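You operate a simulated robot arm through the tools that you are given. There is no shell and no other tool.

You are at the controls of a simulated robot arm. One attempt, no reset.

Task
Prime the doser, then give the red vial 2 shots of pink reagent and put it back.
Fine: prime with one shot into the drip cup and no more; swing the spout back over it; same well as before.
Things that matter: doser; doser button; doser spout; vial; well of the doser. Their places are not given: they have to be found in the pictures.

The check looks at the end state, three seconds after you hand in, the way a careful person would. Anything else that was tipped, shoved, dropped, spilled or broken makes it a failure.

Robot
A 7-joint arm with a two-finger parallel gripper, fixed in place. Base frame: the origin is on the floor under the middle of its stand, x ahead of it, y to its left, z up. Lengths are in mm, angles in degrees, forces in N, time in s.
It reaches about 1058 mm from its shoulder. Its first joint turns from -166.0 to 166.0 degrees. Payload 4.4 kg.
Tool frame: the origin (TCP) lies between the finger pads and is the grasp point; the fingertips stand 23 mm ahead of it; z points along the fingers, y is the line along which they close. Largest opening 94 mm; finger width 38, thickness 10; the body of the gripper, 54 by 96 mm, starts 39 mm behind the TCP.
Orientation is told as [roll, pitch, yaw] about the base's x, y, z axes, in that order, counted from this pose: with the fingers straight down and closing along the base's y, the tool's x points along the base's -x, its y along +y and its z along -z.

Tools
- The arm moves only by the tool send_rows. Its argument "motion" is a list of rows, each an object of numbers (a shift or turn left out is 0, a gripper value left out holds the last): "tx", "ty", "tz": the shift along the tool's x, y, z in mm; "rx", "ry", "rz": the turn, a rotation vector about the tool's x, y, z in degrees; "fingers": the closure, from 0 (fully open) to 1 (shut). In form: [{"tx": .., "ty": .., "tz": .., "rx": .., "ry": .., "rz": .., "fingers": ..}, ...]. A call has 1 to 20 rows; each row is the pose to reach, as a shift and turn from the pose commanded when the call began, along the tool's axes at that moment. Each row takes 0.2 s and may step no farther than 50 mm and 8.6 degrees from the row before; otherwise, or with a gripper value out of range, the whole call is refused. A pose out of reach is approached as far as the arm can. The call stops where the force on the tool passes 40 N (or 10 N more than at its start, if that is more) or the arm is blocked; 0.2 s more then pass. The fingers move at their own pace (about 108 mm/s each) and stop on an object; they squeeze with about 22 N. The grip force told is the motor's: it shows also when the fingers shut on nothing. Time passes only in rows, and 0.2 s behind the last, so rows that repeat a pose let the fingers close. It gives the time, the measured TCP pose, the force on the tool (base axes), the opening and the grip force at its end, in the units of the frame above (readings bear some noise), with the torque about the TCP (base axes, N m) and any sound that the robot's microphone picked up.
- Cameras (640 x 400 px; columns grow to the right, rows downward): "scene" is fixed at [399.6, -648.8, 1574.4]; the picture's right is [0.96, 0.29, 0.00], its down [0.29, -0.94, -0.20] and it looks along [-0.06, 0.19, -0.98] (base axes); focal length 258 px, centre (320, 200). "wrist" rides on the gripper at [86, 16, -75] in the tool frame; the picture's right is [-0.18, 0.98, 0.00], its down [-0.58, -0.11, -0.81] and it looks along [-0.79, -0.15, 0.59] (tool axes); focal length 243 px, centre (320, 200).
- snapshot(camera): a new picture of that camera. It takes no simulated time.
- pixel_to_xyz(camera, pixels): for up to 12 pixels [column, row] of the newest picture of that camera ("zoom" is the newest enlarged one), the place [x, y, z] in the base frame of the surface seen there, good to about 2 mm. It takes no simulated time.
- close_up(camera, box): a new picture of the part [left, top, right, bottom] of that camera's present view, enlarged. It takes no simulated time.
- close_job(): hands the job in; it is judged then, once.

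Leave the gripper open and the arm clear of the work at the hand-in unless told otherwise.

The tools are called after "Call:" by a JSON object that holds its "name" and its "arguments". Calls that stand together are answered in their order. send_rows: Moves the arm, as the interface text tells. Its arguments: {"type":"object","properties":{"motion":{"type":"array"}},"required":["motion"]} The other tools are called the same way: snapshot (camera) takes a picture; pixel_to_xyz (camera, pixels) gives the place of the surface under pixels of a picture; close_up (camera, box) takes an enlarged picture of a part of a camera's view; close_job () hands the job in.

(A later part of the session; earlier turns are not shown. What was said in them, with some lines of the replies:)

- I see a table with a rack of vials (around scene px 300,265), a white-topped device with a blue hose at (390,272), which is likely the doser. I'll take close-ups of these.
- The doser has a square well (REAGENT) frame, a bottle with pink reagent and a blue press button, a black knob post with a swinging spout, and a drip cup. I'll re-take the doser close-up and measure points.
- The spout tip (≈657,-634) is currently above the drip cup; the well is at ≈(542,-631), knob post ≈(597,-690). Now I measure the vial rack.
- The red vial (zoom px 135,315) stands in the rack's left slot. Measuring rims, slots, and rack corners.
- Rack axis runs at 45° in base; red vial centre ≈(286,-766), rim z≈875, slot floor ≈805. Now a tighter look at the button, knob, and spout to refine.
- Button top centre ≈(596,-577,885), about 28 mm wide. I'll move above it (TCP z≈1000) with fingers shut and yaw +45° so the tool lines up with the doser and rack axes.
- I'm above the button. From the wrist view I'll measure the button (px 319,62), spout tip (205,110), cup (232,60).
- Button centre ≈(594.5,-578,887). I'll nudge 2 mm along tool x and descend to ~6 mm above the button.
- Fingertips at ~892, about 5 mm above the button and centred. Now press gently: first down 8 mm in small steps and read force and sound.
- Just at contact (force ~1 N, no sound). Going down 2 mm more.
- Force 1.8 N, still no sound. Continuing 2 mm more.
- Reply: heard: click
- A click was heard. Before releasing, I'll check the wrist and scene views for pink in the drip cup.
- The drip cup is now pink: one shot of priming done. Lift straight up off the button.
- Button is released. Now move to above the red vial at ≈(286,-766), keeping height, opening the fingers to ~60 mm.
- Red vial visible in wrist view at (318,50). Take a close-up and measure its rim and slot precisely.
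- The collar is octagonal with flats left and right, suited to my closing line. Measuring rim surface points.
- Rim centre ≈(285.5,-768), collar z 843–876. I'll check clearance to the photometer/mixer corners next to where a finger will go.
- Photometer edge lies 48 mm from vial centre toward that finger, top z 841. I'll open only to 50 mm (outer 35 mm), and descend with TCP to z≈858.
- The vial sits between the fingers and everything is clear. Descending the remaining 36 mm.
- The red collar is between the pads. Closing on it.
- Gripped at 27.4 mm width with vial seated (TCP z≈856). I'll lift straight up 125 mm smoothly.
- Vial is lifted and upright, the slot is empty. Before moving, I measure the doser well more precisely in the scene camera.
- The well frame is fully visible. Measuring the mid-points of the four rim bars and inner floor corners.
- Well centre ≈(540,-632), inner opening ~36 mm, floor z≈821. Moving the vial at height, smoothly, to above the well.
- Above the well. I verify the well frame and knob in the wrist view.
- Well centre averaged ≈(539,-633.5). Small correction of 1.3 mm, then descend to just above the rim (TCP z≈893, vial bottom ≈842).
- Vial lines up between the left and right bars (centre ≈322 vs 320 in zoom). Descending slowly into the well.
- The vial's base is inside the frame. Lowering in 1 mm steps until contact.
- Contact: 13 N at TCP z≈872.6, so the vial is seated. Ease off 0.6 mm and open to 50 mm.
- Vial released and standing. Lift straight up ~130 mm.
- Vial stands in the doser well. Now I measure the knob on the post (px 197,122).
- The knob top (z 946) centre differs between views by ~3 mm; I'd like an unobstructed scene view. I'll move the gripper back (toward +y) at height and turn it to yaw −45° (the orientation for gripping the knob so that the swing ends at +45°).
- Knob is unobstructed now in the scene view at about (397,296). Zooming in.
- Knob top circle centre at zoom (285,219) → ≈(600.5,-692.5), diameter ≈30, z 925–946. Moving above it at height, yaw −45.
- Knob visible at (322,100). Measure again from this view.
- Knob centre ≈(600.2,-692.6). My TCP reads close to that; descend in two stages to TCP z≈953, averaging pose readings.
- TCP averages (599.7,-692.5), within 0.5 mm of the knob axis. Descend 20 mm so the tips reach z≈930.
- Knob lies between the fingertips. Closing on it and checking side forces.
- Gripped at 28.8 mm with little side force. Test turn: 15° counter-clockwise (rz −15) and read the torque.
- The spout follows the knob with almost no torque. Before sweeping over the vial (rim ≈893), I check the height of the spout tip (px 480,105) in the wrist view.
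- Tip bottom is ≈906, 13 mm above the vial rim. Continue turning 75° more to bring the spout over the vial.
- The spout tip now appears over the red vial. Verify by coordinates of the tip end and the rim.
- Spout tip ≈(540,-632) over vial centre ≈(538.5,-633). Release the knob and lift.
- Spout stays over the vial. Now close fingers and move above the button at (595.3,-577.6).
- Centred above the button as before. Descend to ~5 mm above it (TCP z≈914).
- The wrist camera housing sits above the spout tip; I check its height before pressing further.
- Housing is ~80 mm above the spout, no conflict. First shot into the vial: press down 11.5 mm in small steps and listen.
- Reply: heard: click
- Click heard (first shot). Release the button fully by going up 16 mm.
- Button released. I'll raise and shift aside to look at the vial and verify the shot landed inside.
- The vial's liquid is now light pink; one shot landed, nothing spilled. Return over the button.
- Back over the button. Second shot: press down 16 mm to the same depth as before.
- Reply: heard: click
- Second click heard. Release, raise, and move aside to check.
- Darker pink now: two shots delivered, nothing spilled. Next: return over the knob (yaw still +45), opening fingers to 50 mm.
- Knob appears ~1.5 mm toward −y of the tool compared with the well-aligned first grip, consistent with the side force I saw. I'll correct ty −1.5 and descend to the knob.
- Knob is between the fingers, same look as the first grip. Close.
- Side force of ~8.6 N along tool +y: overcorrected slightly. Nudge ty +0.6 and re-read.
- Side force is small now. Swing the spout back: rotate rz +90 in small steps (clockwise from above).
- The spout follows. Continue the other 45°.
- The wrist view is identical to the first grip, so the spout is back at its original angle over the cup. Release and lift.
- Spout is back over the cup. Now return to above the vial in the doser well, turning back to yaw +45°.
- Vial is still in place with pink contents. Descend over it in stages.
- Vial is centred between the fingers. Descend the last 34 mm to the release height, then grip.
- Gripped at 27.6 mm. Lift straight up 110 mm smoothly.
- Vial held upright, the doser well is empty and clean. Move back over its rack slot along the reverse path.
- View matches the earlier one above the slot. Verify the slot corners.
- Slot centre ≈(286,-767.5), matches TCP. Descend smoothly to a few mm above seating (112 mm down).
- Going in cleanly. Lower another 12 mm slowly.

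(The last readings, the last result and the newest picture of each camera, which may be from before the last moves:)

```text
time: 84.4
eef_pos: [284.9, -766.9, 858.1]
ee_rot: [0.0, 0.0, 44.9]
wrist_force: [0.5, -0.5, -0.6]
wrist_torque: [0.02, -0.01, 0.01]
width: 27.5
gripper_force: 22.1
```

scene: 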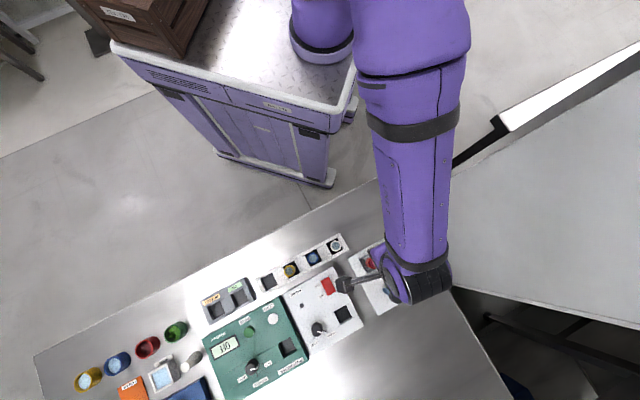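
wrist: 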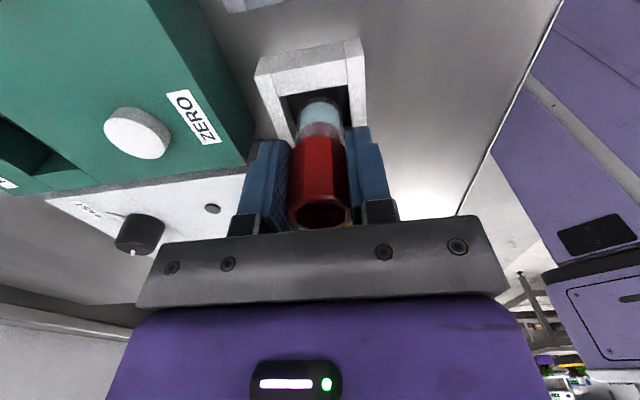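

No contact yet; lower in sub-millimetre steps to contact.

Call:
{"name": "send_rows", "arguments": {"motion": [{"tz": 0.6}, {"tz": 1.2}, {"tz": 1.2}]}}

```text
time: 85.2
eef_pos: [284.3, -766.7, 858.5]
ee_rot: [0.1, 0.0, 44.9]
wrist_force: [-0.3, 0.4, 0.3]
wrist_torque: [0.0, 0.0, 0.01]
width: 27.5
gripper_force: 22.2
```

Call:
{"name": "send_rows", "arguments": {"motion": [{"tz": 0.5}, {"tz": 0.8}, {"tz": 0.8}]}}

```text
time: 86.0
eef_pos: [285.1, -766.6, 856.8]
ee_rot: [0.0, 0.0, 44.9]
wrist_force: [0.8, 0.1, 2.4]
wrist_torque: [-0.04, 0.01, 0.04]
width: 27.5
gripper_force: 21.9
```

Light contact (~2.4 N). One more 0.5 mm to confirm it's seated.

Call:
{"name": "send_rows", "arguments": {"motion": [{"tz": 0.3}, {"tz": 0.5}, {"tz": 0.5}]}}

```text
time: 86.8
eef_pos: [284.9, -766.7, 857.0]
ee_rot: [0.0, 0.0, 45.1]
wrist_force: [-0.3, 0.6, 9.9]
wrist_torque: [0.05, 0.02, -0.05]
width: 27.3
gripper_force: 22.1
```

Seated (≈10 N). Ease up 0.4 mm, then open to 50 mm.

Call:
{"name": "send_rows", "arguments": {"motion": [{"tz": -0.4}, {"tz": -0.4, "fingers": 0.65}, {"tz": -0.4, "fingers": 0.55}, {"tz": -0.4, "fingers": 0.468}, {"tz": -0.4, "fingers": 0.468}]}}

Call:
{"name": "snapshot", "arguments": {"camera": "wrist"}}

```text
time: 88.0
eef_pos: [283.9, -767.2, 856.4]
ee_rot: [0.0, 0.0, 45.1]
wrist_force: [-0.6, 0.0, -0.1]
wrist_torque: [0.04, 0.0, 0.01]
width: 49.7
gripper_force: 0.1
```

```text
taken
```

wrist: 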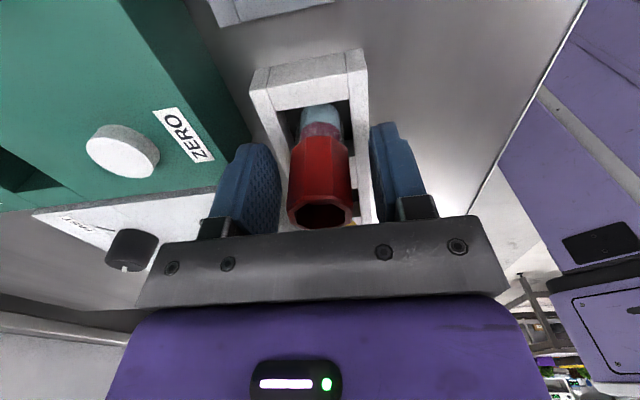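

Released and standing in its slot. Lift straight up well clear.

Call:
{"name": "send_rows", "arguments": {"motion": [{"tz": -6}, {"tz": -16}, {"tz": -30}, {"tz": -50}, {"tz": -75}, {"tz": -105}, {"tz": -140}, {"tz": -180}, {"tz": -220}, {"tz": -220}]}}

Call:
{"name": "snapshot", "arguments": {"camera": "wrist"}}

```text
time: 90.2
eef_pos: [285.5, -768.4, 1077.4]
ee_rot: [-0.1, 0.0, 45.0]
wrist_force: [-0.4, 0.1, 0.1]
wrist_torque: [0.0, -0.02, 0.02]
width: 50.0
gripper_force: 0.0
```

```text
taken
```

wrist: 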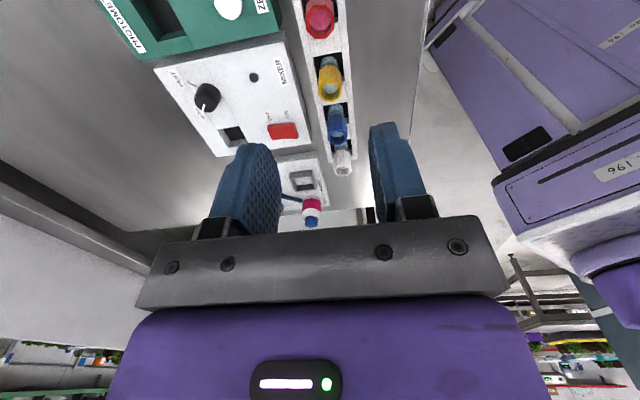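

Vial stands in the rack. Retreat the arm toward its starting place with fingers fully open.

Call:
{"name": "send_rows", "arguments": {"motion": [{"tx": -10, "ty": 19, "tz": -14, "fingers": 0}, {"tx": -26, "ty": 50, "tz": -30}, {"tx": -43, "ty": 83, "tz": -46}, {"tx": -60, "ty": 116, "tz": -62}, {"tx": -77, "ty": 149, "tz": -78}, {"tx": -94, "ty": 182, "tz": -94}, {"tx": -111, "ty": 215, "tz": -110}, {"tx": -128, "ty": 247, "tz": -126}, {"tx": -140, "ty": 270, "tz": -136}, {"tx": -145, "ty": 279, "tz": -138}, {"tx": -145, "ty": 279, "tz": -138}]}}

Call:
{"name": "snapshot", "arguments": {"camera": "scene"}}

Call:
{"name": "close_up", "arguments": {"camera": "scene", "box": [250, 225, 350, 300]}}

Call:
{"name": "close_up", "arguments": {"camera": "scene", "box": [340, 230, 440, 305]}}

```text
time: 92.6
eef_pos: [189.9, -466.4, 1214.4]
ee_rot: [-0.1, 0.1, 45.0]
wrist_force: [0.4, 0.4, 0.3]
wrist_torque: [0.01, 0.03, -0.02]
width: 94.0
gripper_force: 0.1
```

```text
taken
```

scene: 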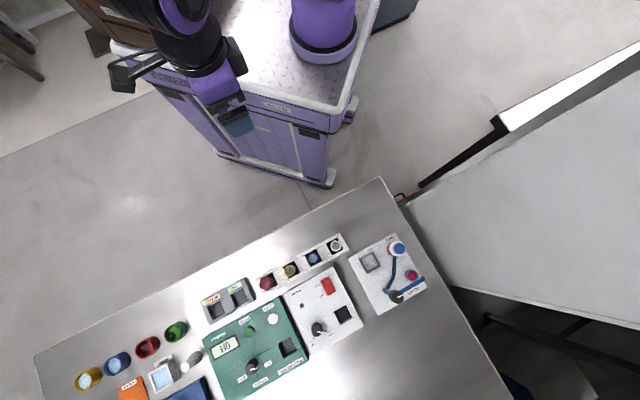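

```text
5.33 times, centred on (300, 262) of scene
```

zoom: 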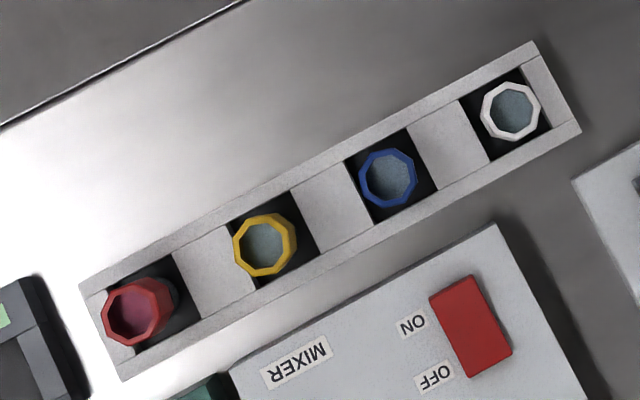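

```text
5.33 times, centred on (390, 268) of scene
```

zoom: 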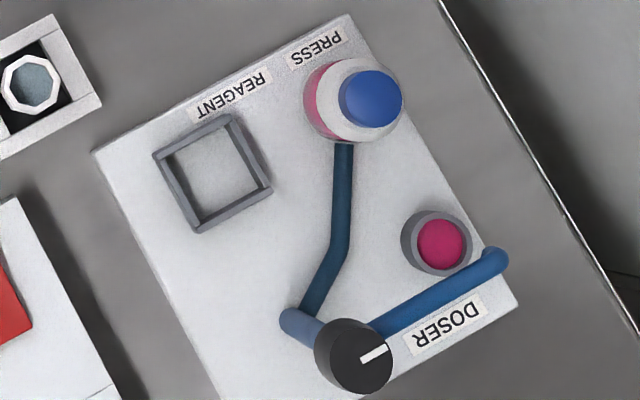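

Final check: red vial (pink contents) is back in its original rack slot, spout tip is at the same place as at the start (scene ≈424,279) over the cup, knob and everything else undisturbed, no spills, gripper open and clear. Handing in.

Call:
{"name": "close_job", "arguments": {}}

```text
The job is handed in.
```

The job is done and handed in: the red vial got two shots of pink reagent and is back in its original rack slot. I don't have the result of the check yet.

- **Priming:** I pressed the button once with the spout over the drip cup. I heard one click, and the cup turned pink.
- **Dosing:** I put the vial in the doser's well and swung the spout over it. I then pressed the button twice, with one click each time. The liquid turned light pink after the first shot and darker after the second.
- **Spout:** I turned it back over the drip cup. In the final picture its tip is where it was at the start.
- **End state:** I saw no spills, and nothing else had moved. The gripper is fully open and the arm is back near its starting position.
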